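You operate a simulated robot arm through the tools that you are given. There is no shell and no other tool. Be economical: measure what you need, move in short steps, check, and stop when the job is done.

The job below is to be done with a simulated two-armed robot. You get a single attempt, and the scene is never put back.

Task
Pick up the blue bead pot with one hand, pass it to the other hand and put it on the top of the vacuum plate. Open the tape door, turn the tension dial to 6 and shut the door again. The order is free. Set down upright: blue bead pot.

The check looks at the end state, three seconds after you hand in, the way a careful person would. Anything else that was tipped, shoved, dropped, spilled or broken makes it a failure.

Robot
Two 6-joint arms with two-finger grippers on one trunk, on a base that drives. Base frame: it is fixed to the floor where the robot stands at the start and does not move with it; the origin is under the middle of the robot, x ahead of it, y to its left, z up; the surface under the hand at the start is at about z = 850. Units: mm, degrees, N and s.
The left shoulder is at the start at [60, 141, 780], the right one opposite. With the tool pointing down near the work surface each hand reaches from about 100 to 680 mm from the robot's upright axis, wherever it stands, measured 20 degrees to its own side. Places, roughly: tape door [300, 9200, 600]; tension dial [500, 9100, 400]; top of the vacuum plate (22x15 cm) [-180, 1240, 920]. Payload 2.45 kg a hand.
The tool frame of a hand sits at the grasp point between the pads (the TCP): z along the fingers, y along the line on which they close. The tips reach 26 mm beyond it. Largest opening 96 mm; the body of the gripper starts 69 mm behind the TCP.
Orientation is that of the tool frame in the base frame, as a unit quaternion [w, x, y, z]. With the fingers straight down and closing along the base's y, the tool's x points along the base's -x, its y along +y and its z along -z.

Tools
- The arms move only by the tool servo_tool. It takes "left_motion", "right_motion" or both (then of equal length, played together; a hand with none holds still); each is one flat list of numbers, 7 for each row, row after row: the finger opening in mm, from 0 to 96, then the shift along the base's x, y, z in mm, then the turn, a rotation vector about the base's x, y, z in degrees. In form: [claw, dx, dy, dz, rx, ry, rz, claw, dx, dy, dz, rx, ry, rz, ...]. A call has 1 to 20 rows; each row shifts and turns the commanded pose from where the row before left it. A row lasts 0.2 s, in which the tool goes at most 50 mm and 8.6 degrees; a call with a longer step from one row to the next is refused whole, and so is a gripper value outside its range. A pose out of reach is approached as far as the arm can. The call stops where the force on the tool passes 40 N (or 10 N more than at its start, if that is more) or the arm is blocked; 0.2 s more then pass. Each finger halts on what it meets, pressing with about 35 N; the grip force reading is that of the motor and also rises with nothing between the fingers. The clock runs only during rows and for 0.2 s after the last one: add rows that do not move to give the fingers time. It gives the time, the measured TCP pose, the force on the tool (base axes), the opening and the grip force at its end, in the units of the frame above (readings bear some noise), with the torque about the TCP (base axes, N m) and any sound that the robot's microphone picked up.
- Cameras (640 x 400 px; columns grow to the right, rows downward): "scene" is now at [147.8, 16.7, 1409.1]; the picture's right is [0.18, -0.98, -0.00], its down [-0.51, -0.10, -0.86] and it looks along [0.84, 0.16, -0.52] (base axes); focal length 264 px, centre (320, 200). "left" rides on the left gripper at [82, -3, -98] in its tool frame; the picture's right is [0.04, 1.00, 0.00], its down [-0.73, 0.03, -0.68] and it looks along [-0.68, 0.03, 0.73] (tool axes); focal length 256 px, centre (320, 200). "right" rides on the right gripper at [81, 3, -98] in its tool frame; the picture's right is [-0.04, 1.00, 0.00], its down [-0.73, -0.03, -0.68] and it looks along [-0.68, -0.03, 0.73] (tool axes); focal length 256 px, centre (320, 200). There is no depth. A picture from a camera that has moved, and an enlarged one, comes with that camera's place and axes in the base frame and with its lens.
- camera(camera): a new picture of that camera. No time passes.
- lift_body(by): slides the trunk up (or, below 0, down) by that many mm; the arms and the scene camera ride with it, the base frame stays. It gives what a move gives, with no picture.
- base_move(legs): drives the robot by 1 to 6 legs, each [ahead, turn to the left] in mm and degrees, along the robot's own axes; the way and the turn of a leg run together, so that a leg with both is an arc; at most 1500 mm and 180 degrees a leg. The arms and the cameras ride along, it lands a little off, and it stops where it bumps. It gives what a move gives.
- turn_head(pan, tilt): turns the head with the scene camera to pan (to the left, within 86 degrees either way) and tilt (down, from -29 to 69), counted from straight ahead of the robot. It gives what a move gives.
- zoom(camera, box): a new picture of the part [left, top, right, bottom] of that camera's present view, enlarged. No time passes.
- sign_off(): hands the job in; it is judged then, once.

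Work in short steps. Places have to be worked out from the pictures, the camera data and where the tool is seen: move nearer, look again, correct. Check each grasp and each placing, and mend what went wrong. You have 165 turns and 122 pictures in all, those below and enlarged ones among them. Open the grippers and draw the arms clear of the work before you hand the job in, unless the task says otherwise; then end with one line.

The tools are called after "Call:" as name(argument=value, ...) on one line, values as JSON. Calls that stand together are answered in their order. servo_tool: Moves the arms, as the interface text tells. Its arguments: {"type":"object","properties":{"left_motion":{"type":"array"},"right_motion":{"type":"array"}},"required":[]} The other tools are called the same way: lift_body (by) slides the trunk up or down; base_move (legs) drives the base; turn_head (pan, tilt) turns the head that bears the scene camera; camera (camera) takes a picture; zoom (camera, box) takes an enlarged picture of a part of a camera's view; sign_off () hands the job in.

At the start:

```text
t: 0.0
left_position: [428.4, 219.9, 1154.4]
left_tool_rot: [0.001, -0.002, 1.0, 0.0]
left_wrist_force: [0.2, 1.1, 0.2]
left_ft_torque: [-0.02, 0.02, 0.05]
left_finger_gap: 96.0
left_grasp_force: 0.0
right_position: [478.0, -179.7, 1073.8]
right_tool_rot: [0.0, -0.003, 1.0, 0.0]
right_wrist_force: [-0.4, 0.3, 0.1]
right_ft_torque: [0.03, -0.03, -0.04]
right_finger_gap: 95.8
right_grasp_force: 0.0
trunk travel left (down, up): [-405.0, 185.0]
robot x, y, heading: [1.4, 0.1, -0.1]
head pan, tilt: [10.7, 31.1]
```

scene: 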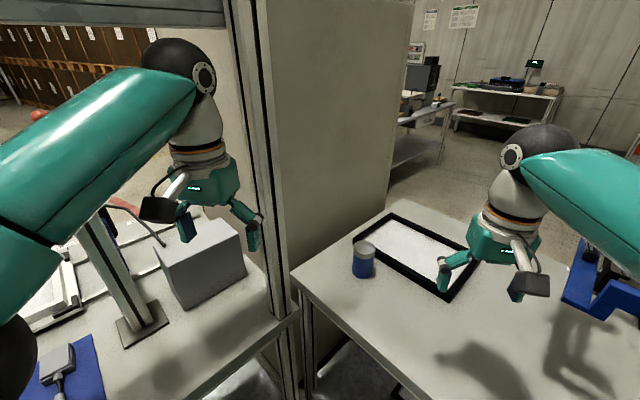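
right: 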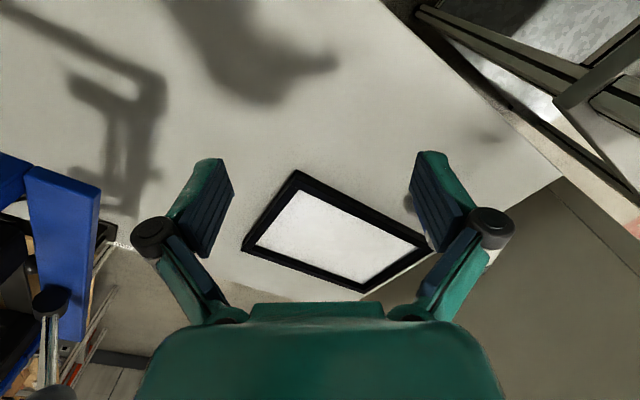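
left: 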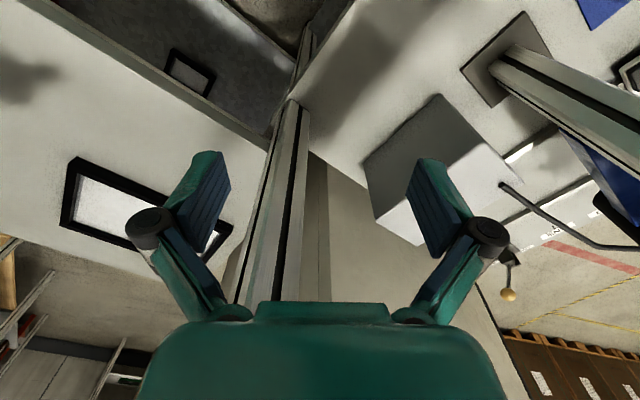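

The pot stands on the right-hand table near [680, -5, 850], close to the partition. I'll zoom in to measure it.

Call:
zoom(camera="scene", box=[260, 180, 500, 330])

Call:
turn_head(pan=0, tilt=60)

Call:
camera(camera="scene")

```text
2.67 times, centred on (380, 255) of scene
camera zoom: at [147.8, 16.7, 1409.1], right [0.18, -0.98, 0.0], down [-0.51, -0.1, -0.86], along [0.84, 0.16, -0.52], focal length 705 px, centre (160, 53)
```

zoom: 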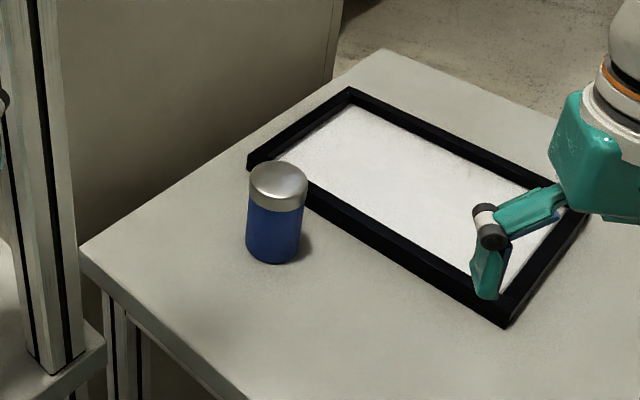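

```text
t: 0.9
left_position: [429.5, 221.8, 1154.0]
left_tool_rot: [0.001, -0.002, 1.0, 0.0]
left_wrist_force: [-0.3, 1.1, -0.3]
left_ft_torque: [0.03, 0.02, 0.0]
left_finger_gap: 96.0
left_grasp_force: 0.0
right_position: [479.4, -179.7, 1073.0]
right_tool_rot: [0.0, -0.003, 1.0, 0.0]
right_wrist_force: [0.1, -0.3, -0.5]
right_ft_torque: [0.01, 0.0, 0.01]
right_finger_gap: 96.0
right_grasp_force: 0.0
trunk travel left (down, up): [-405.0, 185.0]
robot x, y, heading: [2.9, -2.8, 0.1]
head pan, tilt: [0.0, 60.0]
```

```text
117 pictures are left
camera scene: at [126.0, 0.2, 1368.9], right [0.0, -1.0, 0.0], down [-0.87, 0.0, -0.5], along [0.5, 0.0, -0.87], focal length 264 px, centre (320, 200)
```

scene: 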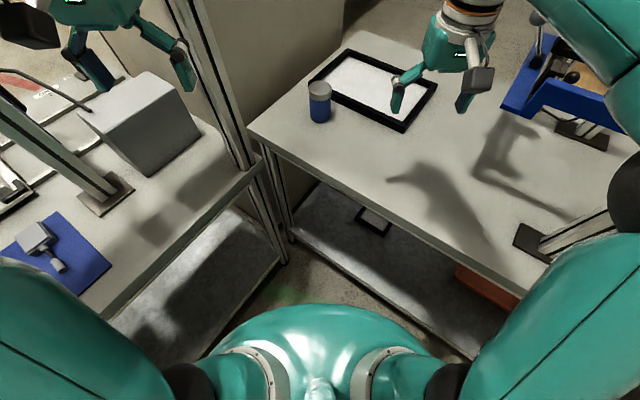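

I put the pot at about [692, -2], 56 mm across, with its top near z=938. Next I look left toward the vacuum plate and the path there.

Call:
turn_head(pan=80, tilt=25)

Call:
camera(camera="scene")

Call:
turn_head(pan=40, tilt=40)

Call:
camera(camera="scene")

```text
t: 2.5
left_position: [428.7, 221.1, 1155.2]
left_tool_rot: [0.0, -0.002, 1.0, 0.0]
left_wrist_force: [-0.6, -0.3, 0.1]
left_ft_torque: [-0.02, -0.03, -0.02]
left_finger_gap: 96.1
left_grasp_force: 0.1
right_position: [479.7, -180.0, 1073.2]
right_tool_rot: [0.0, -0.003, 1.0, 0.001]
right_wrist_force: [-0.7, -0.4, 0.3]
right_ft_torque: [0.01, -0.01, -0.01]
right_finger_gap: 96.3
right_grasp_force: 0.0
trunk travel left (down, up): [-405.0, 185.0]
robot x, y, heading: [-1.0, -3.7, -0.0]
head pan, tilt: [80.0, 25.0]
```

```text
116 pictures are left
camera scene: at [75.4, 90.8, 1418.9], right [0.98, -0.17, 0.0], down [-0.07, -0.42, -0.91], along [0.16, 0.89, -0.42], focal length 264 px, centre (320, 200)
```

scene: 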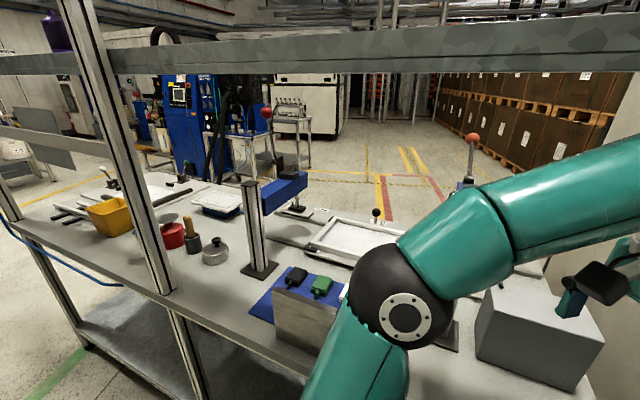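

```text
t: 3.5
left_position: [428.4, 218.8, 1154.7]
left_tool_rot: [0.001, 0.0, 1.0, -0.001]
left_wrist_force: [0.1, 0.4, 0.6]
left_ft_torque: [0.01, -0.01, 0.01]
left_finger_gap: 95.9
left_grasp_force: 0.1
right_position: [479.7, -179.8, 1073.6]
right_tool_rot: [-0.001, -0.003, 1.0, 0.0]
right_wrist_force: [1.0, -0.7, 0.5]
right_ft_torque: [0.03, 0.03, -0.02]
right_finger_gap: 96.1
right_grasp_force: 0.0
trunk travel left (down, up): [-405.0, 185.0]
robot x, y, heading: [4.5, -5.3, 0.1]
head pan, tilt: [40.0, 40.0]
```

```text
115 pictures are left
camera scene: at [124.4, 54.8, 1395.6], right [0.64, -0.77, 0.0], down [-0.49, -0.41, -0.77], along [0.59, 0.49, -0.64], focal length 264 px, centre (320, 200)
```

scene: 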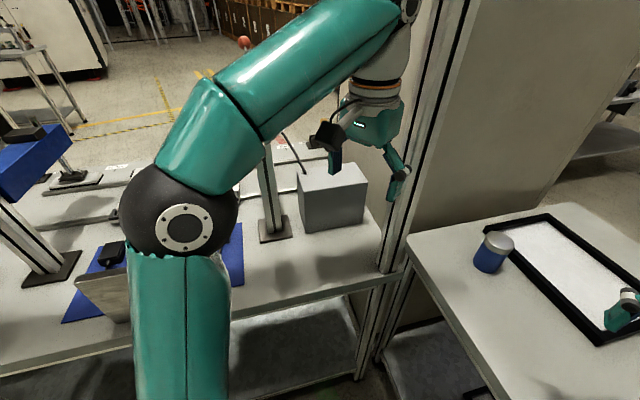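

The plate should appear near column 221 of the pan‑80 view, on the far side of the long table. I look there in more detail to plan the route.

Call:
turn_head(pan=86, tilt=25)

Call:
zoom(camera="scene", box=[0, 100, 400, 350])

Call:
zoom(camera="scene", box=[180, 140, 340, 240])

Call:
turn_head(pan=-70, tilt=25)

Call:
camera(camera="scene")

```text
t: 4.7
left_position: [427.2, 220.8, 1155.3]
left_tool_rot: [0.0, -0.001, 1.0, 0.001]
left_wrist_force: [-0.1, -0.1, -0.2]
left_ft_torque: [0.03, 0.02, -0.04]
left_finger_gap: 96.0
left_grasp_force: 0.0
right_position: [479.6, -179.0, 1072.9]
right_tool_rot: [0.0, -0.003, 1.0, 0.001]
right_wrist_force: [-0.1, -0.2, 0.1]
right_ft_torque: [0.0, 0.02, 0.0]
right_finger_gap: 96.0
right_grasp_force: 0.0
trunk travel left (down, up): [-405.0, 185.0]
robot x, y, heading: [-3.6, 0.3, -0.2]
head pan, tilt: [85.9, 25.0]
```

```text
1.60 times, centred on (200, 225) of scene
camera zoom: at [66.0, 92.0, 1418.9], right [1.0, -0.07, 0.0], down [-0.03, -0.42, -0.91], along [0.06, 0.9, -0.42], focal length 423 px, centre (512, 160)
```

zoom: 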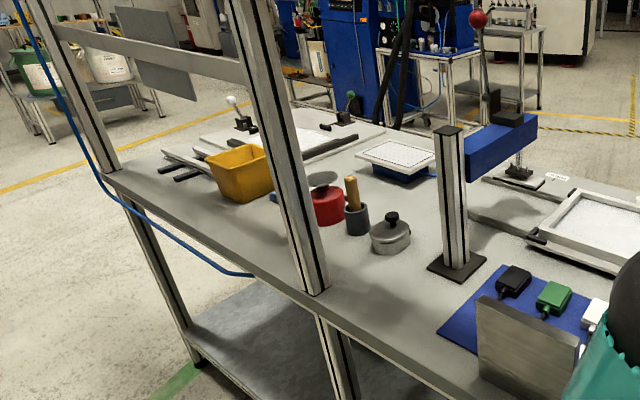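

```text
4.00 times, centred on (260, 190) of scene
camera zoom: at [66.0, 92.0, 1418.9], right [1.0, -0.07, 0.0], down [-0.03, -0.42, -0.91], along [0.06, 0.9, -0.42], focal length 1058 px, centre (560, 240)
```

zoom: 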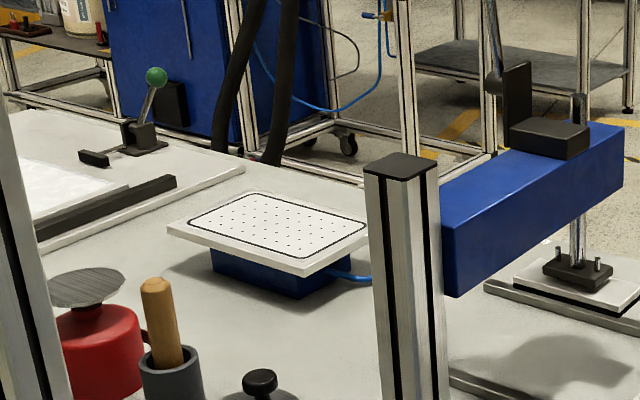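

```text
t: 7.1
left_position: [429.3, 219.7, 1156.1]
left_tool_rot: [0.001, -0.002, 1.0, 0.0]
left_wrist_force: [-0.2, -0.4, 0.1]
left_ft_torque: [0.03, -0.02, 0.03]
left_finger_gap: 95.9
left_grasp_force: 0.1
right_position: [480.0, -179.7, 1074.7]
right_tool_rot: [0.001, -0.002, 1.0, 0.0]
right_wrist_force: [-0.1, 0.4, 0.1]
right_ft_torque: [0.02, -0.04, -0.01]
right_finger_gap: 96.0
right_grasp_force: 0.0
trunk travel left (down, up): [-405.0, 185.0]
robot x, y, heading: [3.6, -1.0, 0.3]
head pan, tilt: [-70.0, 25.0]
```

```text
112 pictures are left
camera scene: at [90.9, -86.5, 1418.9], right [-0.94, -0.34, 0.0], down [-0.15, 0.4, -0.91], along [0.31, -0.85, -0.42], focal length 264 px, centre (320, 200)
```

scene: 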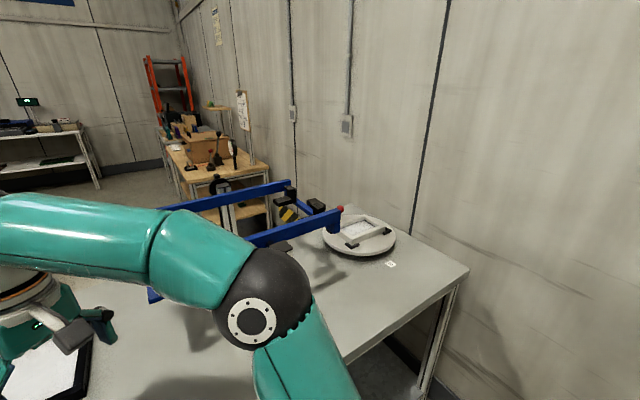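

The plate sits toward the far side of the long table, so I'll place from the aisle behind it. First I pull the left hand back from the pillar, then drive about 80 mm ahead with a slight left turn to bring the pot into the right hand's reach.

Call:
servo_tool(left_motion=[96, -40, 0, 0, 0, 0, 0, 96, -40, 0, 0, 0, 0, 0, 96, -40, 0, 0, 0, 0, 0, 96, -30, 0, 0, 0, 0, 0])

Call:
base_move(legs=[[80, 10]])

Call:
turn_head(pan=-10, tilt=45)

Call:
camera(camera="scene")

Call:
camera(camera="right")

```text
t: 8.1
left_position: [280.4, 221.2, 1155.7]
left_tool_rot: [0.0, -0.002, 1.0, 0.0]
left_wrist_force: [-0.7, -0.5, -0.7]
left_ft_torque: [-0.01, 0.02, 0.01]
left_finger_gap: 96.2
left_grasp_force: 0.1
right_position: [478.6, -179.3, 1074.1]
right_tool_rot: [0.0, -0.003, 1.0, 0.001]
right_wrist_force: [-0.1, 0.0, 0.1]
right_ft_torque: [-0.01, 0.0, -0.02]
right_finger_gap: 95.9
right_grasp_force: 0.0
trunk travel left (down, up): [-405.0, 185.0]
robot x, y, heading: [-2.1, -1.5, 0.1]
head pan, tilt: [-70.0, 25.0]
```

```text
t: 9.2
left_position: [308.7, 271.1, 1155.8]
left_tool_rot: [0.002, -0.089, 0.996, 0.0]
left_wrist_force: [0.1, -1.2, 1.3]
left_ft_torque: [0.08, -0.02, -0.01]
left_finger_gap: 96.0
left_grasp_force: 0.1
right_position: [573.9, -88.4, 1074.5]
right_tool_rot: [0.001, -0.09, 0.996, 0.001]
right_wrist_force: [-1.2, -0.7, -0.3]
right_ft_torque: [0.1, -0.04, 0.01]
right_finger_gap: 96.0
right_grasp_force: 0.1
trunk travel left (down, up): [-405.0, 185.0]
robot x, y, heading: [75.0, 1.8, 10.1]
head pan, tilt: [-70.0, 25.0]
```

```text
t: 10.5
left_position: [311.2, 272.7, 1156.3]
left_tool_rot: [0.0, -0.089, 0.996, 0.0]
left_wrist_force: [-0.4, -0.3, 0.0]
left_ft_torque: [-0.01, -0.02, 0.0]
left_finger_gap: 96.1
left_grasp_force: 0.0
right_position: [575.9, -88.0, 1073.5]
right_tool_rot: [-0.001, -0.09, 0.996, 0.0]
right_wrist_force: [-0.5, 0.5, 0.6]
right_ft_torque: [0.02, 0.0, 0.01]
right_finger_gap: 95.9
right_grasp_force: 0.1
trunk travel left (down, up): [-405.0, 185.0]
robot x, y, heading: [70.2, -0.4, 9.9]
head pan, tilt: [-10.0, 45.0]
```

```text
111 pictures are left
camera scene: at [211.7, 13.2, 1388.4], right [0.0, -1.0, 0.0], down [-0.71, 0.0, -0.71], along [0.71, 0.0, -0.71], focal length 264 px, centre (320, 200)
```

scene: 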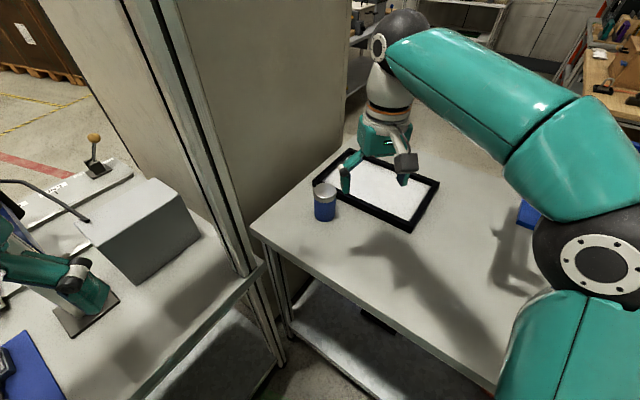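

```text
110 pictures are left
camera right: at [495.2, -99.0, 1171.3], right [-0.14, 0.99, 0.0], down [0.73, 0.1, 0.68], along [0.67, 0.09, -0.74], focal length 256 px, centre (320, 200)
```

right: 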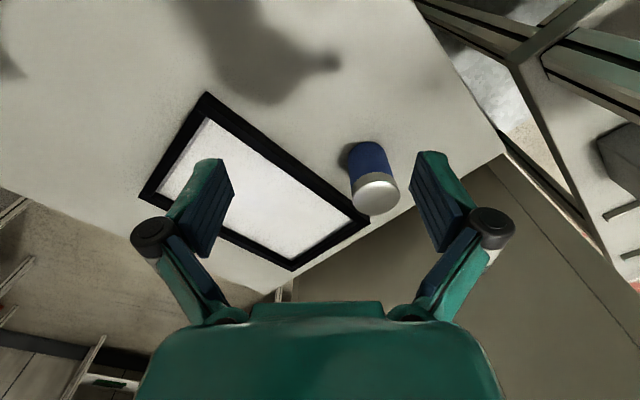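

The pot is at roughly [690, -2]. I move the right hand above it, keeping the fingertips well clear of the lid, and look again.

Call:
servo_tool(right_motion=[96, 30, 22, -10, 0, 0, 0, 96, 30, 22, -10, 0, 0, 0, 96, 30, 22, -20, 0, 0, 0, 96, 25, 20, -20, 0, 0, 0, 96, 0, 0, -10, 0, 0, 0])

Call:
camera(camera="right")

Call:
zoom(camera="scene", box=[240, 100, 480, 250])

```text
t: 11.7
left_position: [311.7, 272.2, 1156.0]
left_tool_rot: [0.0, -0.088, 0.996, 0.0]
left_wrist_force: [0.6, -1.4, -0.1]
left_ft_torque: [0.0, 0.04, -0.04]
left_finger_gap: 96.0
left_grasp_force: 0.0
right_position: [678.4, -3.3, 996.4]
right_tool_rot: [0.0, -0.089, 0.996, -0.001]
right_wrist_force: [0.4, 0.5, -0.3]
right_ft_torque: [-0.01, 0.0, 0.0]
right_finger_gap: 95.9
right_grasp_force: 0.2
right hand out of reach, approached as far as the arm can: row 4
trunk travel left (down, up): [-405.0, 185.0]
robot x, y, heading: [71.5, 0.9, 9.7]
head pan, tilt: [-10.0, 45.0]
```

```text
109 pictures are left
camera right: at [597.3, -14.9, 1094.4], right [-0.14, 0.99, 0.0], down [0.73, 0.1, 0.68], along [0.67, 0.09, -0.74], focal length 256 px, centre (320, 200)
```

right: 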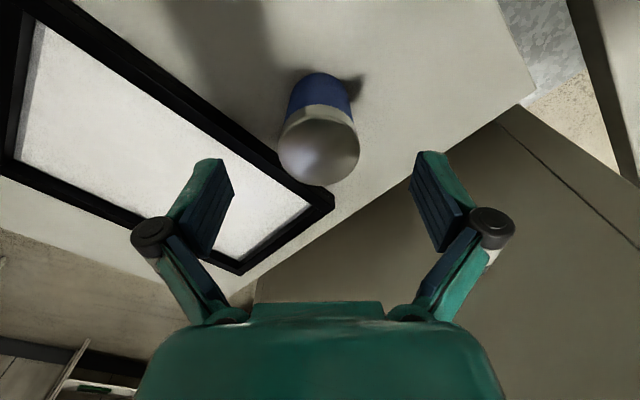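

```text
2.67 times, centred on (360, 175) of scene
camera zoom: at [211.7, 13.4, 1388.4], right [0.0, -1.0, 0.0], down [-0.71, 0.0, -0.71], along [0.71, 0.0, -0.71], focal length 705 px, centre (213, 267)
```

zoom: 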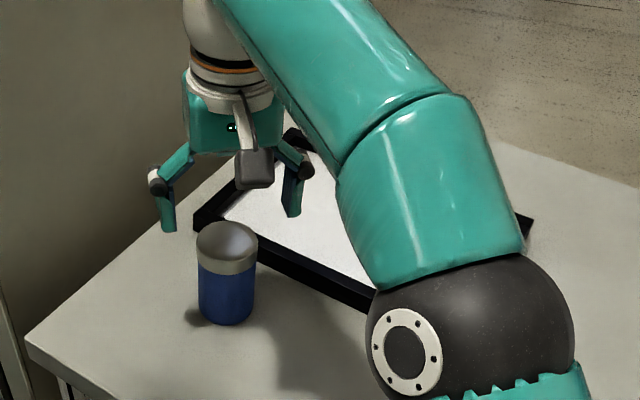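

The pot centre comes out at about [693, -2, top 940], a little beyond comfortable reach. I drive 30 mm ahead, with the fingers well above the lid, and recheck.

Call:
base_move(legs=[[30, 0]])

Call:
camera(camera="right")

```text
t: 12.4
left_position: [313.7, 271.9, 1155.3]
left_tool_rot: [-0.001, -0.088, 0.996, 0.002]
left_wrist_force: [0.4, 0.3, -0.4]
left_ft_torque: [0.03, -0.03, 0.0]
left_finger_gap: 96.0
left_grasp_force: 0.1
right_position: [679.0, -3.8, 997.3]
right_tool_rot: [-0.001, -0.09, 0.996, 0.0]
right_wrist_force: [0.4, 0.1, -0.3]
right_ft_torque: [-0.01, -0.01, 0.02]
right_finger_gap: 95.8
right_grasp_force: 0.0
trunk travel left (down, up): [-405.0, 185.0]
robot x, y, heading: [69.9, -0.0, 10.0]
head pan, tilt: [-10.0, 45.0]
stopped in leg 1: the robot was blocked; the commanded pose is now the measured one
```

```text
107 pictures are left
camera right: at [597.8, -14.8, 1094.8], right [-0.14, 0.99, 0.0], down [0.73, 0.1, 0.68], along [0.67, 0.09, -0.74], focal length 256 px, centre (320, 200)
```

right: 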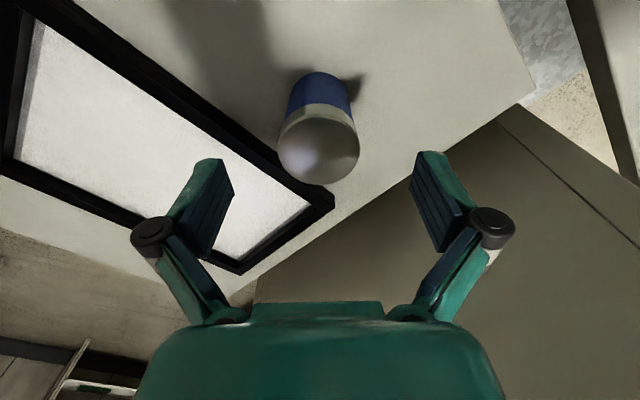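

The base is against the table corner. Raising the trunk extends the tool-down reach instead, so I lift 100 mm, then descend over the pot with a small forward correction.

Call:
lift_body(by=100)

Call:
servo_tool(right_motion=[96, 7, 1, -30, 0, 0, 0, 96, 7, 1, -30, 0, 0, 0, 96, 0, 0, -40, 0, 0, 0, 96, 0, 0, 0, 0, 0, 0])

Call:
camera(camera="right")

```text
t: 13.7
left_position: [313.2, 272.1, 1255.8]
left_tool_rot: [-0.001, -0.089, 0.996, 0.0]
left_wrist_force: [0.7, 0.0, -0.1]
left_ft_torque: [-0.02, 0.01, 0.0]
left_finger_gap: 96.3
left_grasp_force: 0.0
right_position: [680.3, -4.4, 1096.6]
right_tool_rot: [-0.002, -0.09, 0.996, -0.001]
right_wrist_force: [-0.3, 1.0, 0.3]
right_ft_torque: [0.0, 0.0, 0.03]
right_finger_gap: 95.7
right_grasp_force: 0.0
trunk travel left (down, up): [-505.0, 85.0]
robot x, y, heading: [72.3, 2.9, 9.9]
head pan, tilt: [-10.0, 45.0]
```

```text
t: 14.7
left_position: [312.8, 271.9, 1256.2]
left_tool_rot: [0.0, -0.088, 0.996, -0.001]
left_wrist_force: [-0.2, 0.2, -0.2]
left_ft_torque: [0.0, 0.0, -0.01]
left_finger_gap: 96.2
left_grasp_force: 0.0
right_position: [692.7, 0.3, 996.6]
right_tool_rot: [-0.002, -0.089, 0.996, -0.001]
right_wrist_force: [-0.7, 0.5, -0.3]
right_ft_torque: [-0.04, -0.02, 0.01]
right_finger_gap: 96.1
right_grasp_force: 0.0
trunk travel left (down, up): [-505.0, 85.0]
robot x, y, heading: [70.3, -0.5, 9.8]
head pan, tilt: [-10.0, 45.0]
```

```text
106 pictures are left
camera right: at [611.2, -11.3, 1095.2], right [-0.14, 0.99, 0.0], down [0.73, 0.1, 0.68], along [0.67, 0.09, -0.74], focal length 256 px, centre (320, 200)
```

right: 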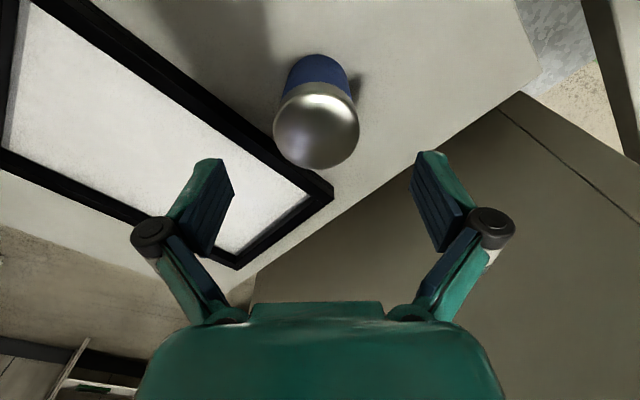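

The lid centre measures [691, -3.5], directly under the TCP at [692.7, 0.3]. I descend to z≈908 and close.

Call:
servo_tool(right_motion=[96, 0, -3, -30, 0, 0, 0, 96, 0, 0, -30, 0, 0, 0, 96, 0, 0, -28, 0, 0, 0, 96, 0, 0, 0, 0, 0, 0])

Call:
camera(camera="right")

Call:
zoom(camera="scene", box=[240, 150, 480, 300])

```text
t: 15.7
left_position: [311.5, 271.3, 1255.8]
left_tool_rot: [0.0, -0.088, 0.996, 0.0]
left_wrist_force: [0.9, 0.0, 0.0]
left_ft_torque: [0.01, 0.0, -0.01]
left_finger_gap: 96.2
left_grasp_force: 0.0
right_position: [693.0, -3.1, 911.7]
right_tool_rot: [-0.001, -0.089, 0.996, 0.0]
right_wrist_force: [0.4, 0.1, 1.1]
right_ft_torque: [-0.02, 0.03, 0.01]
right_finger_gap: 95.8
right_grasp_force: 0.1
trunk travel left (down, up): [-505.0, 85.0]
robot x, y, heading: [72.3, 1.6, 9.8]
head pan, tilt: [-10.0, 45.0]
```

```text
105 pictures are left
camera right: at [611.8, -15.2, 1010.1], right [-0.14, 0.99, 0.0], down [0.73, 0.1, 0.68], along [0.67, 0.09, -0.74], focal length 256 px, centre (320, 200)
```

right: 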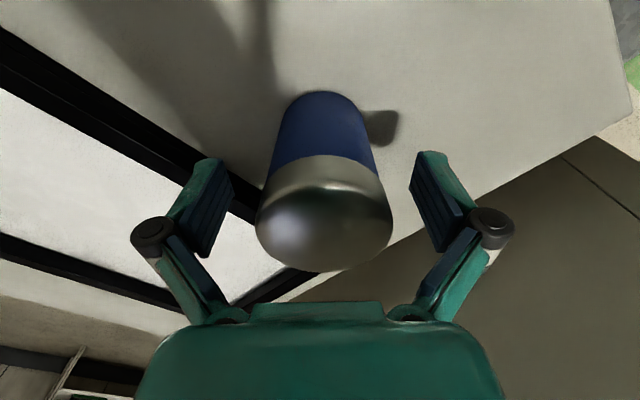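

```text
2.67 times, centred on (360, 225) of scene
camera zoom: at [212.4, 13.4, 1488.4], right [0.0, -1.0, 0.0], down [-0.71, 0.0, -0.71], along [0.71, 0.0, -0.71], focal length 705 px, centre (213, 133)
```

zoom: 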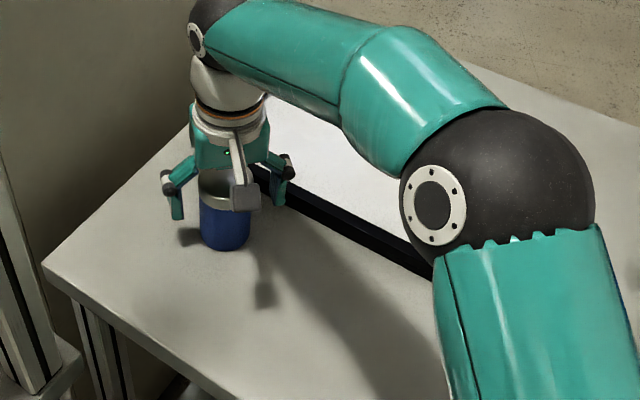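

The pot sits centred between the fingers. I close the gripper and lift a little.

Call:
servo_tool(right_motion=[70, 0, 0, 0, 0, 0, 0, 50, 0, 0, 0, 0, 0, 0, 40, 0, 0, 0, 0, 0, 0, 40, 0, 0, 0, 0, 0, 0, 40, 0, 0, 0, 0, 0, 0])

Call:
servo_tool(right_motion=[40, 0, 0, 10, 0, 0, 0, 40, 0, 0, 20, 0, 0, 0, 40, 0, 0, 20, 0, 0, 0, 40, 0, 0, 0, 0, 0, 0])

Call:
camera(camera="right")

```text
t: 16.9
left_position: [312.4, 272.2, 1256.8]
left_tool_rot: [0.0, -0.089, 0.996, 0.0]
left_wrist_force: [0.0, 0.9, 1.2]
left_ft_torque: [-0.01, -0.07, -0.02]
left_finger_gap: 96.0
left_grasp_force: 0.2
right_position: [693.5, -5.3, 911.7]
right_tool_rot: [-0.001, -0.09, 0.996, 0.0]
right_wrist_force: [-0.5, 0.2, 1.9]
right_ft_torque: [0.0, 0.0, 0.06]
right_finger_gap: 56.2
right_grasp_force: 35.0
trunk travel left (down, up): [-505.0, 85.0]
robot x, y, heading: [73.0, 0.5, 10.1]
head pan, tilt: [-10.0, 45.0]
```

```text
t: 17.9
left_position: [312.6, 271.6, 1256.0]
left_tool_rot: [-0.001, -0.087, 0.996, 0.0]
left_wrist_force: [-0.9, -0.4, 1.2]
left_ft_torque: [-0.02, 0.0, 0.03]
left_finger_gap: 95.9
left_grasp_force: 0.1
right_position: [694.0, -3.5, 958.7]
right_tool_rot: [-0.001, -0.09, 0.996, 0.0]
right_wrist_force: [0.1, 0.4, -1.9]
right_ft_torque: [-0.02, 0.01, -0.05]
right_finger_gap: 56.2
right_grasp_force: 35.0
trunk travel left (down, up): [-505.0, 85.0]
robot x, y, heading: [70.4, 3.5, 10.0]
head pan, tilt: [-10.0, 45.0]
```

```text
103 pictures are left
camera right: at [612.6, -14.7, 1057.9], right [-0.14, 0.99, 0.0], down [0.73, 0.1, 0.68], along [0.67, 0.09, -0.74], focal length 256 px, centre (320, 200)
```

right: 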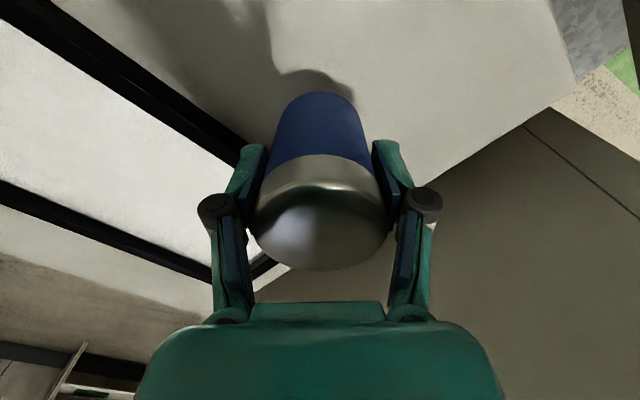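

The pot is held (56.2 mm gap, 35 N) and clear. I raise it, draw it in, and back off to the starting place for the hand-over.

Call:
servo_tool(right_motion=[40, 0, 0, 40, 0, 0, 0, 40, -10, 0, 40, 0, 0, 0, 40, -30, 0, 40, 0, 0, 0, 40, -40, -10, 20, 0, 0, 0, 40, -40, -20, 0, 0, 0, 0, 40, -40, -20, 0, 0, 0, 0, 40, -40, -20, 0, 0, 0, 0])

Call:
base_move(legs=[[-70, -10]])

Call:
turn_head(pan=0, tilt=35)

Call:
camera(camera="scene")

```text
t: 19.5
left_position: [311.1, 271.7, 1256.4]
left_tool_rot: [0.0, -0.088, 0.996, 0.0]
left_wrist_force: [0.7, -0.7, 0.7]
left_ft_torque: [0.03, -0.06, -0.02]
left_finger_gap: 95.9
left_grasp_force: 0.0
right_position: [489.3, -74.7, 1096.4]
right_tool_rot: [-0.002, -0.09, 0.996, 0.0]
right_wrist_force: [0.4, 0.3, -2.2]
right_ft_torque: [0.0, -0.05, -0.02]
right_finger_gap: 56.0
right_grasp_force: 35.7
trunk travel left (down, up): [-505.0, 85.0]
robot x, y, heading: [71.9, 2.8, 9.9]
head pan, tilt: [-10.0, 45.0]
```

```text
t: 20.6
left_position: [284.4, 220.0, 1256.0]
left_tool_rot: [0.0, -0.003, 1.0, 0.0]
left_wrist_force: [0.1, 0.3, 0.3]
left_ft_torque: [0.02, 0.0, -0.01]
left_finger_gap: 96.1
left_grasp_force: 0.1
right_position: [401.5, -150.1, 1095.7]
right_tool_rot: [-0.001, -0.004, 1.0, 0.001]
right_wrist_force: [0.1, 0.4, -1.4]
right_ft_torque: [-0.01, 0.02, 0.0]
right_finger_gap: 56.2
right_grasp_force: 35.1
trunk travel left (down, up): [-505.0, 85.0]
robot x, y, heading: [0.5, -5.9, 0.3]
head pan, tilt: [-10.0, 45.0]
```

```text
t: 21.4
left_position: [284.6, 220.5, 1256.2]
left_tool_rot: [-0.001, -0.003, 1.0, 0.0]
left_wrist_force: [0.1, 0.2, 0.0]
left_ft_torque: [-0.01, -0.04, 0.02]
left_finger_gap: 96.2
left_grasp_force: 0.0
right_position: [402.9, -149.2, 1096.4]
right_tool_rot: [-0.001, -0.005, 1.0, 0.0]
right_wrist_force: [-0.2, 0.9, -1.6]
right_ft_torque: [0.02, -0.04, 0.01]
right_finger_gap: 56.2
right_grasp_force: 35.0
trunk travel left (down, up): [-505.0, 85.0]
robot x, y, heading: [3.7, -3.8, 0.2]
head pan, tilt: [0.0, 35.0]
```

```text
102 pictures are left
camera scene: at [149.8, -1.8, 1503.0], right [0.0, -1.0, 0.0], down [-0.57, 0.0, -0.82], along [0.82, 0.0, -0.57], focal length 264 px, centre (320, 200)
```

scene: 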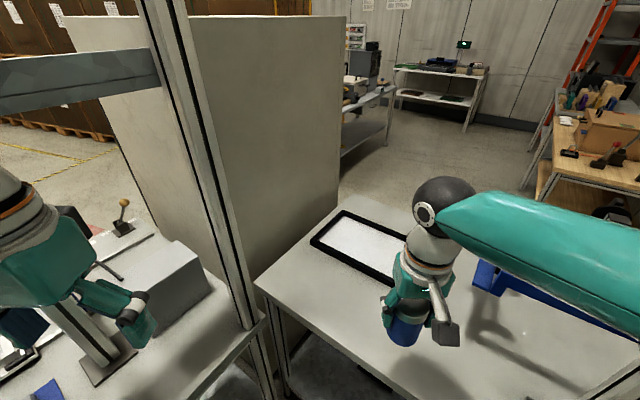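

The pot hangs upright in the right hand. For the hand-over the right hand moves to about [450, -60, 1100] and yaws 45°, while the left hand pitches up toward horizontal; they stay well apart.

Call:
servo_tool(left_motion=[96, 11, -5, -5, 0, -8.3, 0, 96, 11, -5, -5, 0, -8.3, 0, 96, 11, -5, -5, 0, -8.3, 0, 96, 11, -5, -5, 0, -8.3, 0, 96, 11, -5, -5, 0, -8.3, 0, 96, 11, -5, -5, 0, -8.3, 0, 96, 11, -5, -5, 0, -8.3, 0, 96, 11, -5, -5, 0, -8.3, 0, 96, 11, -5, -5, 0, -8.6, 0], right_motion=[40, 8, 15, 1, 0, 0, 7.5, 40, 8, 15, 1, 0, 0, 7.5, 40, 8, 15, 1, 0, 0, 7.5, 40, 8, 15, 1, 0, 0, 7.5, 40, 8, 15, 0, 0, 0, 7.5, 40, 8, 15, 0, 0, 0, 7.5, 40, 0, 0, 0, 0, 0, 0, 40, 0, 0, 0, 0, 0, 0, 40, 0, 0, 0, 0, 0, 0])

Call:
camera(camera="scene")

Call:
camera(camera="left")

```text
t: 23.4
left_position: [382.6, 174.8, 1211.5]
left_tool_rot: [0.609, -0.002, 0.793, -0.002]
left_wrist_force: [-0.4, -0.8, 0.1]
left_ft_torque: [-0.06, 0.03, -0.01]
left_finger_gap: 96.2
left_grasp_force: 0.1
right_position: [451.3, -61.7, 1099.2]
right_tool_rot: [-0.001, -0.387, 0.922, 0.0]
right_wrist_force: [-0.4, -0.7, -1.5]
right_ft_torque: [-0.01, 0.01, 0.0]
right_finger_gap: 56.0
right_grasp_force: 35.4
trunk travel left (down, up): [-505.0, 85.0]
robot x, y, heading: [0.3, -4.3, 0.2]
head pan, tilt: [0.0, 35.0]
```

```text
101 pictures are left
camera scene: at [149.4, -2.0, 1503.1], right [0.0, -1.0, 0.0], down [-0.57, 0.0, -0.82], along [0.82, 0.0, -0.57], focal length 264 px, centre (320, 200)
```

scene: 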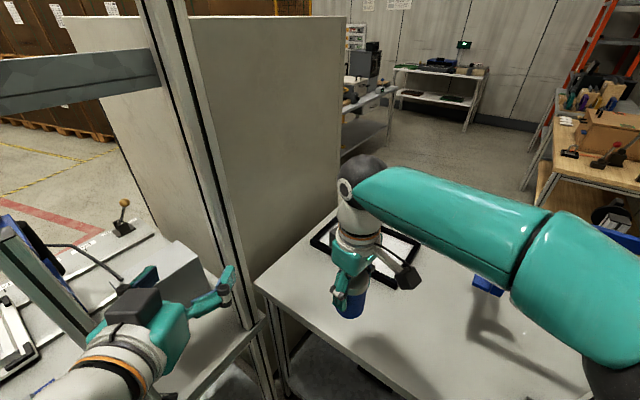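

```text
100 pictures are left
camera left: at [268.0, 170.0, 1158.9], right [-0.01, 1.0, -0.04], down [-0.47, 0.03, 0.88], along [0.88, 0.03, 0.46], focal length 256 px, centre (320, 200)
```

left: 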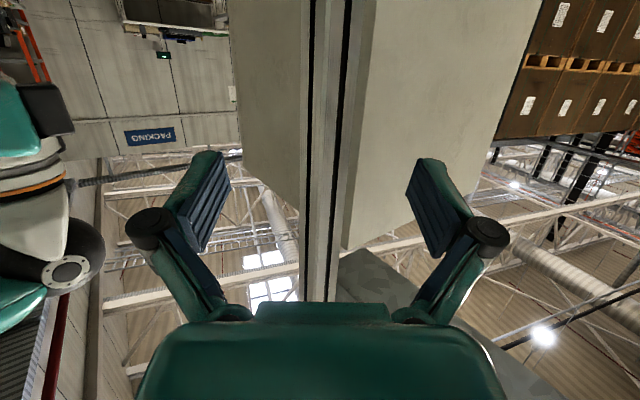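

Both hands are posed as planned. Now I yaw the left hand −45° and bring it to the pregrasp point about 130 mm behind the pot.

Call:
servo_tool(left_motion=[96, -3.6, -24.3, -18.2, 0, 0, -7.5, 96, -3.6, -24.3, -18.2, 0, 0, -7.5, 96, -3.6, -24.3, -18.2, 0, 0, -7.5, 96, -3.6, -24.3, -18.2, 0, 0, -7.5, 96, -3.6, -24.3, -18.2, 0, 0, -7.5, 96, -3.6, -24.3, -18.2, 0, 0, -7.5, 96, 0, 0, 0, 0, 0, 0])

Call:
turn_head(pan=0, tilt=50)

Call:
camera(camera="scene")

Call:
camera(camera="left")

Call:
camera(camera="right")

```text
t: 25.0
left_position: [346.1, -9.6, 1175.8]
left_tool_rot: [0.561, 0.3, 0.737, -0.231]
left_wrist_force: [1.2, 0.3, 0.1]
left_ft_torque: [0.01, -0.01, -0.02]
left_finger_gap: 96.2
left_grasp_force: 0.1
left hand out of reach, approached as far as the arm can: row 2, 3, 4, 5, 6
right_position: [452.1, -61.0, 1099.7]
right_tool_rot: [-0.001, -0.387, 0.922, 0.0]
right_wrist_force: [-0.2, 0.5, -2.1]
right_ft_torque: [-0.01, -0.03, 0.0]
right_finger_gap: 56.1
right_grasp_force: 34.4
trunk travel left (down, up): [-505.0, 85.0]
robot x, y, heading: [6.9, -1.4, 0.1]
head pan, tilt: [0.0, 35.0]
```

```text
t: 25.7
left_position: [346.2, -8.2, 1175.3]
left_tool_rot: [0.561, 0.3, 0.736, -0.231]
left_wrist_force: [-0.3, -0.1, 0.2]
left_ft_torque: [0.0, 0.01, 0.02]
left_finger_gap: 96.0
left_grasp_force: 0.1
right_position: [451.2, -60.6, 1099.4]
right_tool_rot: [0.0, -0.388, 0.922, -0.001]
right_wrist_force: [-0.4, 0.6, -2.7]
right_ft_torque: [-0.01, 0.02, -0.04]
right_finger_gap: 55.9
right_grasp_force: 34.9
trunk travel left (down, up): [-505.0, 85.0]
robot x, y, heading: [1.2, -3.3, 0.5]
head pan, tilt: [0.0, 50.0]
```

```text
99 pictures are left
camera scene: at [138.3, -1.8, 1481.5], right [0.0, -1.0, 0.0], down [-0.77, 0.0, -0.64], along [0.64, 0.0, -0.77], focal length 264 px, centre (320, 200)
```

scene: 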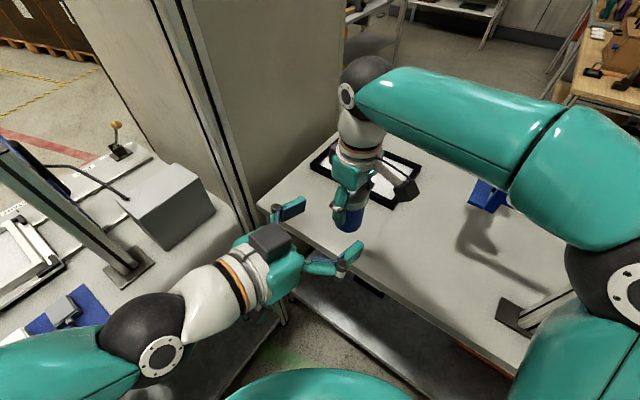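

```text
98 pictures are left
camera left: at [261.6, 68.7, 1123.4], right [0.69, 0.72, -0.04], down [-0.31, 0.35, 0.89], along [0.65, -0.6, 0.46], focal length 256 px, centre (320, 200)
```

left: 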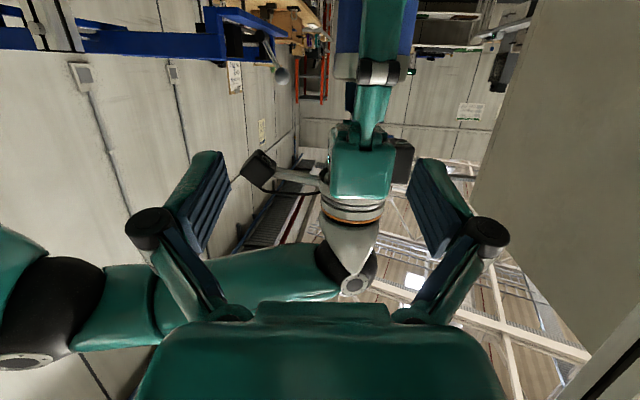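

```text
97 pictures are left
camera right: at [391.7, -116.9, 1198.4], right [-0.68, 0.73, 0.0], down [0.54, 0.5, 0.68], along [0.49, 0.46, -0.74], focal length 256 px, centre (320, 200)
```

right: 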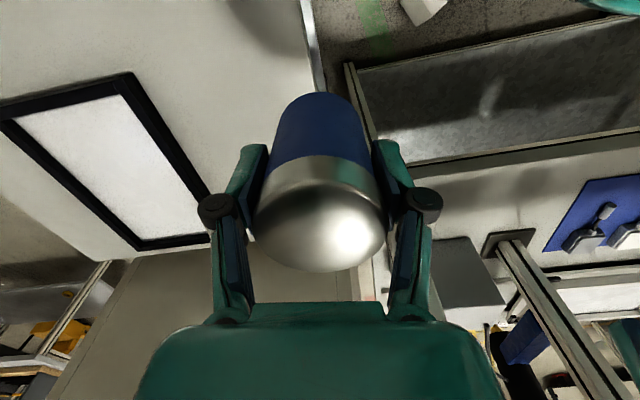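

The left hand could not reach that folded pose because it is too near the shoulder. I shift the whole hand-over outward by about [60, 40] with both hands together.

Call:
servo_tool(left_motion=[96, 15, 10, 0, 0, 0, 0, 96, 15, 10, 0, 0, 0, 0, 96, 15, 10, 0, 0, 0, 0, 96, 15, 10, 0, 0, 0, 0, 96, 0, 0, 0, 0, 0, 0, 96, 0, 0, 0, 0, 0, 0], right_motion=[40, 15, 10, 0, 0, 0, 0, 40, 15, 10, 0, 0, 0, 0, 40, 15, 10, 0, 0, 0, 0, 40, 15, 10, 0, 0, 0, 0, 40, 0, 0, 0, 0, 0, 0, 40, 0, 0, 0, 0, 0, 0])

```text
t: 27.1
left_position: [361.5, -15.3, 1192.9]
left_tool_rot: [0.561, 0.3, 0.735, -0.233]
left_wrist_force: [-0.8, 0.4, 0.5]
left_ft_torque: [0.01, 0.01, -0.01]
left_finger_gap: 96.0
left_grasp_force: 0.1
left hand out of reach, approached as far as the arm can: row 1, 2, 3, 4
right_position: [508.6, -18.9, 1102.2]
right_tool_rot: [-0.002, -0.387, 0.922, 0.0]
right_wrist_force: [0.2, -0.5, -2.4]
right_ft_torque: [0.03, 0.0, 0.0]
right_finger_gap: 56.0
right_grasp_force: 35.6
trunk travel left (down, up): [-505.0, 85.0]
robot x, y, heading: [1.5, -0.6, 0.2]
head pan, tilt: [0.0, 50.0]
```

The left arm seems to hit a joint limit with that yaw, not a distance limit. I undo the left yaw while drawing it left, to find a pose it can hold.

Call:
servo_tool(left_motion=[96, 0, 10, 10, 0, 0, 7.5, 96, 0, 10, 10, 0, 0, 7.5, 96, 0, 10, 10, 0, 0, 7.5, 96, 0, 10, 10, 0, 0, 7.5, 96, 0, 10, 10, 0, 0, 7.5, 96, 0, 10, 10, 0, 0, 7.5, 96, 0, 0, 0, 0, 0, 0])

Call:
camera(camera="scene")

```text
t: 28.7
left_position: [362.6, 37.1, 1252.3]
left_tool_rot: [0.616, 0.018, 0.787, -0.019]
left_wrist_force: [0.0, -0.3, 0.0]
left_ft_torque: [0.01, 0.0, 0.0]
left_finger_gap: 95.9
left_grasp_force: 0.1
left hand out of reach, approached as far as the arm can: row 1
right_position: [508.2, -18.6, 1101.0]
right_tool_rot: [-0.001, -0.387, 0.922, 0.0]
right_wrist_force: [-0.5, -0.5, -2.4]
right_ft_torque: [-0.02, 0.0, -0.03]
right_finger_gap: 56.4
right_grasp_force: 35.0
trunk travel left (down, up): [-505.0, 85.0]
robot x, y, heading: [3.7, -4.5, 0.1]
head pan, tilt: [0.0, 50.0]
```

```text
96 pictures are left
camera scene: at [138.3, -1.5, 1481.4], right [0.0, -1.0, 0.0], down [-0.77, 0.0, -0.64], along [0.64, 0.0, -0.77], focal length 264 px, centre (320, 200)
```

scene: 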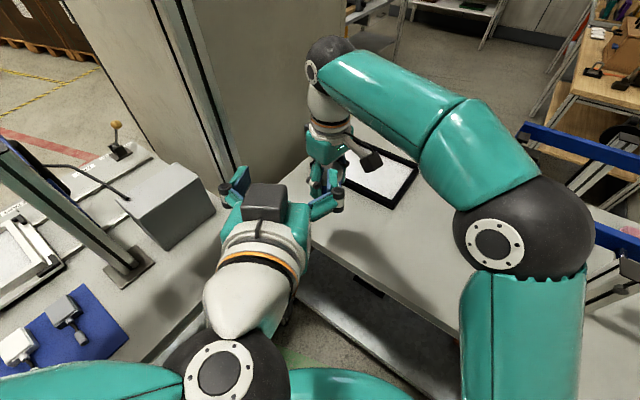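

The left hand can point straight ahead here. I try straight-ahead approach instead: the right hand yaws another 45° so its fingers close along x, and the left lowers toward z≈1110.

Call:
servo_tool(left_motion=[96, 4, -5, -20, 0, 0, 0.3, 96, 4, -5, -20, 0, 0, 0.3, 96, 4, -5, -20, 0, 0, 0.3, 96, 4, -5, -20, 0, 0, 0.3, 96, 4, -5, -20, 0, 0, 0.3, 96, 4, -5, -20, 0, 0, 0.3, 96, 0, 0, 0, 0, 0, 0], right_motion=[40, 2, 3, 0, 0, 0, 7.5, 40, 2, 3, 0, 0, 0, 7.5, 40, 2, 3, 0, 0, 0, 7.5, 40, 2, 3, 0, 0, 0, 7.5, 40, 2, 3, 0, 0, 0, 7.5, 40, 2, 3, 0, 0, 0, 7.5, 40, 0, 0, 0, 0, 0, 0])

Call:
camera(camera="scene")

```text
t: 30.1
left_position: [406.1, 3.1, 1187.8]
left_tool_rot: [0.64, -0.056, 0.764, -0.053]
left_wrist_force: [-0.3, -1.1, -0.3]
left_ft_torque: [-0.02, -0.05, -0.02]
left_finger_gap: 95.9
left_grasp_force: 0.0
right_position: [521.9, -0.6, 1097.1]
right_tool_rot: [-0.001, -0.697, 0.718, 0.0]
right_wrist_force: [0.6, -0.4, -2.0]
right_ft_torque: [-0.03, 0.01, 0.01]
right_finger_gap: 56.0
right_grasp_force: 35.3
trunk travel left (down, up): [-505.0, 85.0]
robot x, y, heading: [1.9, -1.0, 0.3]
head pan, tilt: [0.0, 50.0]
stopped in row 6 (left hand): the arm was blocked; the commanded pose is now the measured one
```

```text
95 pictures are left
camera scene: at [138.8, -1.7, 1479.0], right [0.0, -1.0, 0.0], down [-0.77, 0.0, -0.64], along [0.64, 0.0, -0.77], focal length 264 px, centre (320, 200)
```

scene: 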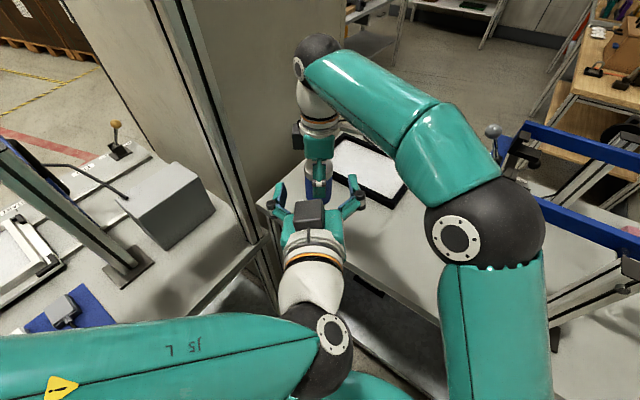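

The left wrist is running into the trunk. I'd rather approach with the left hand from the left side (pointing −y), and for that I first back the base 250 mm away from the pillar and beam.

Call:
base_move(legs=[[-250, 0]])

Call:
servo_tool(left_motion=[96, -10, 20, 10, 0, 0, 0, 96, -10, 30, 10, 0, 0, 0, 96, 0, 40, 0, 0, 0, 0, 96, 0, 40, 0, 0, 0, 0, 96, 0, 40, 0, 0, 0, 0, 96, 10, 30, 0, 0, 0, 0])

```text
t: 32.0
left_position: [154.7, -0.3, 1190.8]
left_tool_rot: [0.64, -0.054, 0.764, -0.053]
left_wrist_force: [-0.5, 0.2, 0.9]
left_ft_torque: [0.01, 0.0, -0.02]
left_finger_gap: 95.8
left_grasp_force: 0.2
right_position: [270.4, -4.9, 1100.7]
right_tool_rot: [0.0, -0.696, 0.718, 0.0]
right_wrist_force: [-0.6, 0.6, -1.4]
right_ft_torque: [0.0, -0.02, 0.0]
right_finger_gap: 56.0
right_grasp_force: 35.4
trunk travel left (down, up): [-505.0, 85.0]
robot x, y, heading: [-251.0, -4.7, -0.2]
head pan, tilt: [0.0, 50.0]
```

```text
t: 33.4
left_position: [147.3, 198.3, 1213.3]
left_tool_rot: [0.641, -0.053, 0.764, -0.051]
left_wrist_force: [-0.7, -0.5, -0.1]
left_ft_torque: [0.01, 0.02, -0.02]
left_finger_gap: 95.7
left_grasp_force: 0.0
left hand out of reach, approached as far as the arm can: row 5
right_position: [271.6, -5.5, 1100.3]
right_tool_rot: [-0.001, -0.696, 0.718, 0.0]
right_wrist_force: [-0.6, 0.4, -2.4]
right_ft_torque: [0.02, 0.01, 0.03]
right_finger_gap: 55.8
right_grasp_force: 35.1
trunk travel left (down, up): [-505.0, 85.0]
robot x, y, heading: [-248.8, -3.5, -0.1]
head pan, tilt: [0.0, 50.0]
```

Now I yaw the left hand to the right in steps while moving it outward, watching for reach limits.

Call:
servo_tool(left_motion=[96, 15, 10, -2, 0, 0, -8, 96, 15, 10, -2, 0, 0, -8, 96, 15, 10, -2, 0, 0, -8, 96, 15, 10, -2, 0, 0, -8, 96, 15, 10, -2, 0, 0, -8, 96, 10, 0, -2, 0, 0, -8, 96, 0, 0, -2, 0, 0, -8, 96, 0, 0, -2, 0, 0, -8, 96, 0, 0, -2, 0, 0, -8, 96, 0, 0, -2, 0, 0, -8, 96, 0, 0, -2, 0, 0, -8, 96, 0, 0, 0, 0, 0, 0])

Call:
camera(camera="scene")

```text
t: 35.3
left_position: [21.2, -123.5, 1230.6]
left_tool_rot: [0.537, 0.31, 0.681, -0.389]
left_wrist_force: [-14.4, 8.9, -26.4]
left_ft_torque: [-0.39, -0.97, -0.13]
left_finger_gap: 88.1
left_grasp_force: 0.0
left hand out of reach, approached as far as the arm can: row 1, 2, 3, 4, 5, 6, 7, 8, 9
right_position: [270.3, -6.8, 1104.1]
right_tool_rot: [0.002, -0.695, 0.719, 0.0]
right_wrist_force: [0.6, -1.5, -2.5]
right_ft_torque: [0.02, -0.02, 0.03]
right_finger_gap: 56.0
right_grasp_force: 35.1
trunk travel left (down, up): [-505.0, 85.0]
robot x, y, heading: [-249.0, -6.1, 0.4]
head pan, tilt: [0.0, 50.0]
stopped in row 9 (left hand): the force on the tool passed its limit at 68 N (the readings are from after the stop); the commanded pose is now the measured one
```

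```text
94 pictures are left
camera scene: at [-111.9, -3.5, 1480.9], right [0.0, -1.0, 0.0], down [-0.77, 0.0, -0.64], along [0.64, 0.0, -0.77], focal length 264 px, centre (320, 200)
```

scene: 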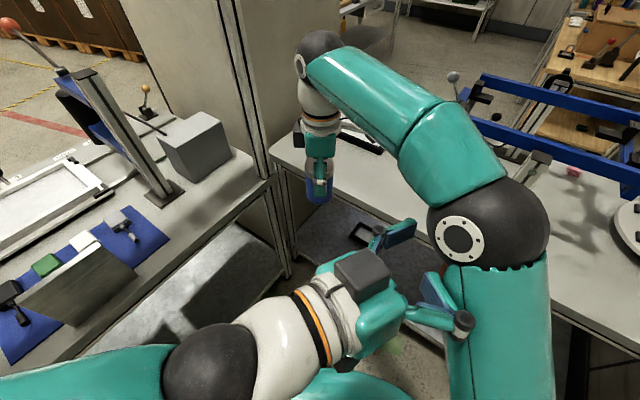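

The left fingers touched the right upper arm after the wrist stalled. I back it away from the arm at once and undo the yaw.

Call:
servo_tool(left_motion=[88, -15, 25, 8, 0, 0, 0, 88, -15, 25, 8, 0, 0, 4, 88, 0, 30, 2, 0, 0, 8, 88, 10, 40, 0, 0, 0, 8, 88, 15, 40, 0, 0, 0, 8, 88, 20, 40, 0, 0, 0, 8, 88, 20, 40, 0, 0, 0, 8, 88, 20, 40, 0, 0, 0, 8, 88, 20, 20, 0, 0, 0, 8])

Call:
camera(camera="scene")

```text
t: 36.0
left_position: [-0.3, -65.8, 1254.9]
left_tool_rot: [0.584, 0.292, 0.675, -0.343]
left_wrist_force: [0.9, 0.7, 0.4]
left_ft_torque: [0.01, -0.13, -0.09]
left_finger_gap: 90.4
left_grasp_force: 0.8
right_position: [271.3, -4.0, 1102.3]
right_tool_rot: [0.0, -0.695, 0.719, 0.0]
right_wrist_force: [-0.1, 0.6, -1.5]
right_ft_torque: [-0.05, 0.03, -0.04]
right_finger_gap: 56.2
right_grasp_force: 35.1
trunk travel left (down, up): [-505.0, 85.0]
robot x, y, heading: [-249.0, -3.6, 0.1]
head pan, tilt: [0.0, 50.0]
stopped in row 3 (left hand): the force on the tool passed its limit at 149 N (the readings are from after the stop); the commanded pose is now the measured one
```

```text
93 pictures are left
camera scene: at [-111.0, -3.4, 1481.1], right [0.0, -1.0, 0.0], down [-0.77, 0.0, -0.64], along [0.64, 0.0, -0.77], focal length 264 px, centre (320, 200)
```

scene: 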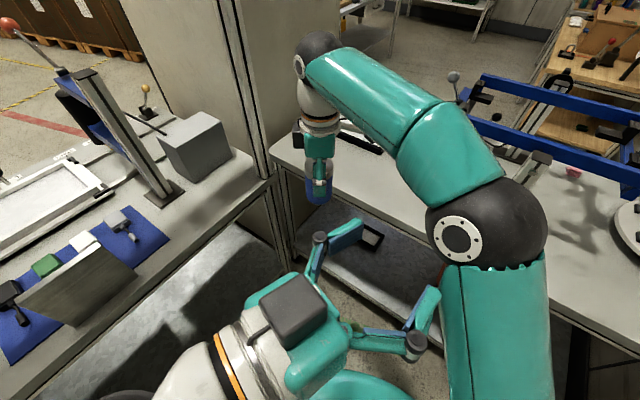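

The hand is free again, close to the trunk. I raise it and bring it forward, away from the body, before turning further.

Call:
servo_tool(left_motion=[90, 5, 5, 20, 0, 0, 0, 90, 10, 10, 20, 0, 0, 0, 90, 20, 10, 20, 0, 0, 0, 90, 20, 20, 20, 0, 0, 4, 90, 20, 20, 10, 0, 0, 6, 90, 20, 20, 0, 0, 0, 8])

```text
t: 37.4
left_position: [94.5, 17.1, 1345.1]
left_tool_rot: [0.631, 0.181, 0.713, -0.247]
left_wrist_force: [-0.9, -0.2, -0.5]
left_ft_torque: [-0.05, 0.02, -0.02]
left_finger_gap: 90.0
left_grasp_force: 0.0
right_position: [271.2, -5.0, 1104.5]
right_tool_rot: [0.001, -0.695, 0.719, 0.0]
right_wrist_force: [0.2, -0.1, -1.4]
right_ft_torque: [-0.01, -0.01, 0.02]
right_finger_gap: 56.1
right_grasp_force: 35.0
trunk travel left (down, up): [-505.0, 85.0]
robot x, y, heading: [-251.1, -5.7, 0.3]
head pan, tilt: [0.0, 50.0]
```

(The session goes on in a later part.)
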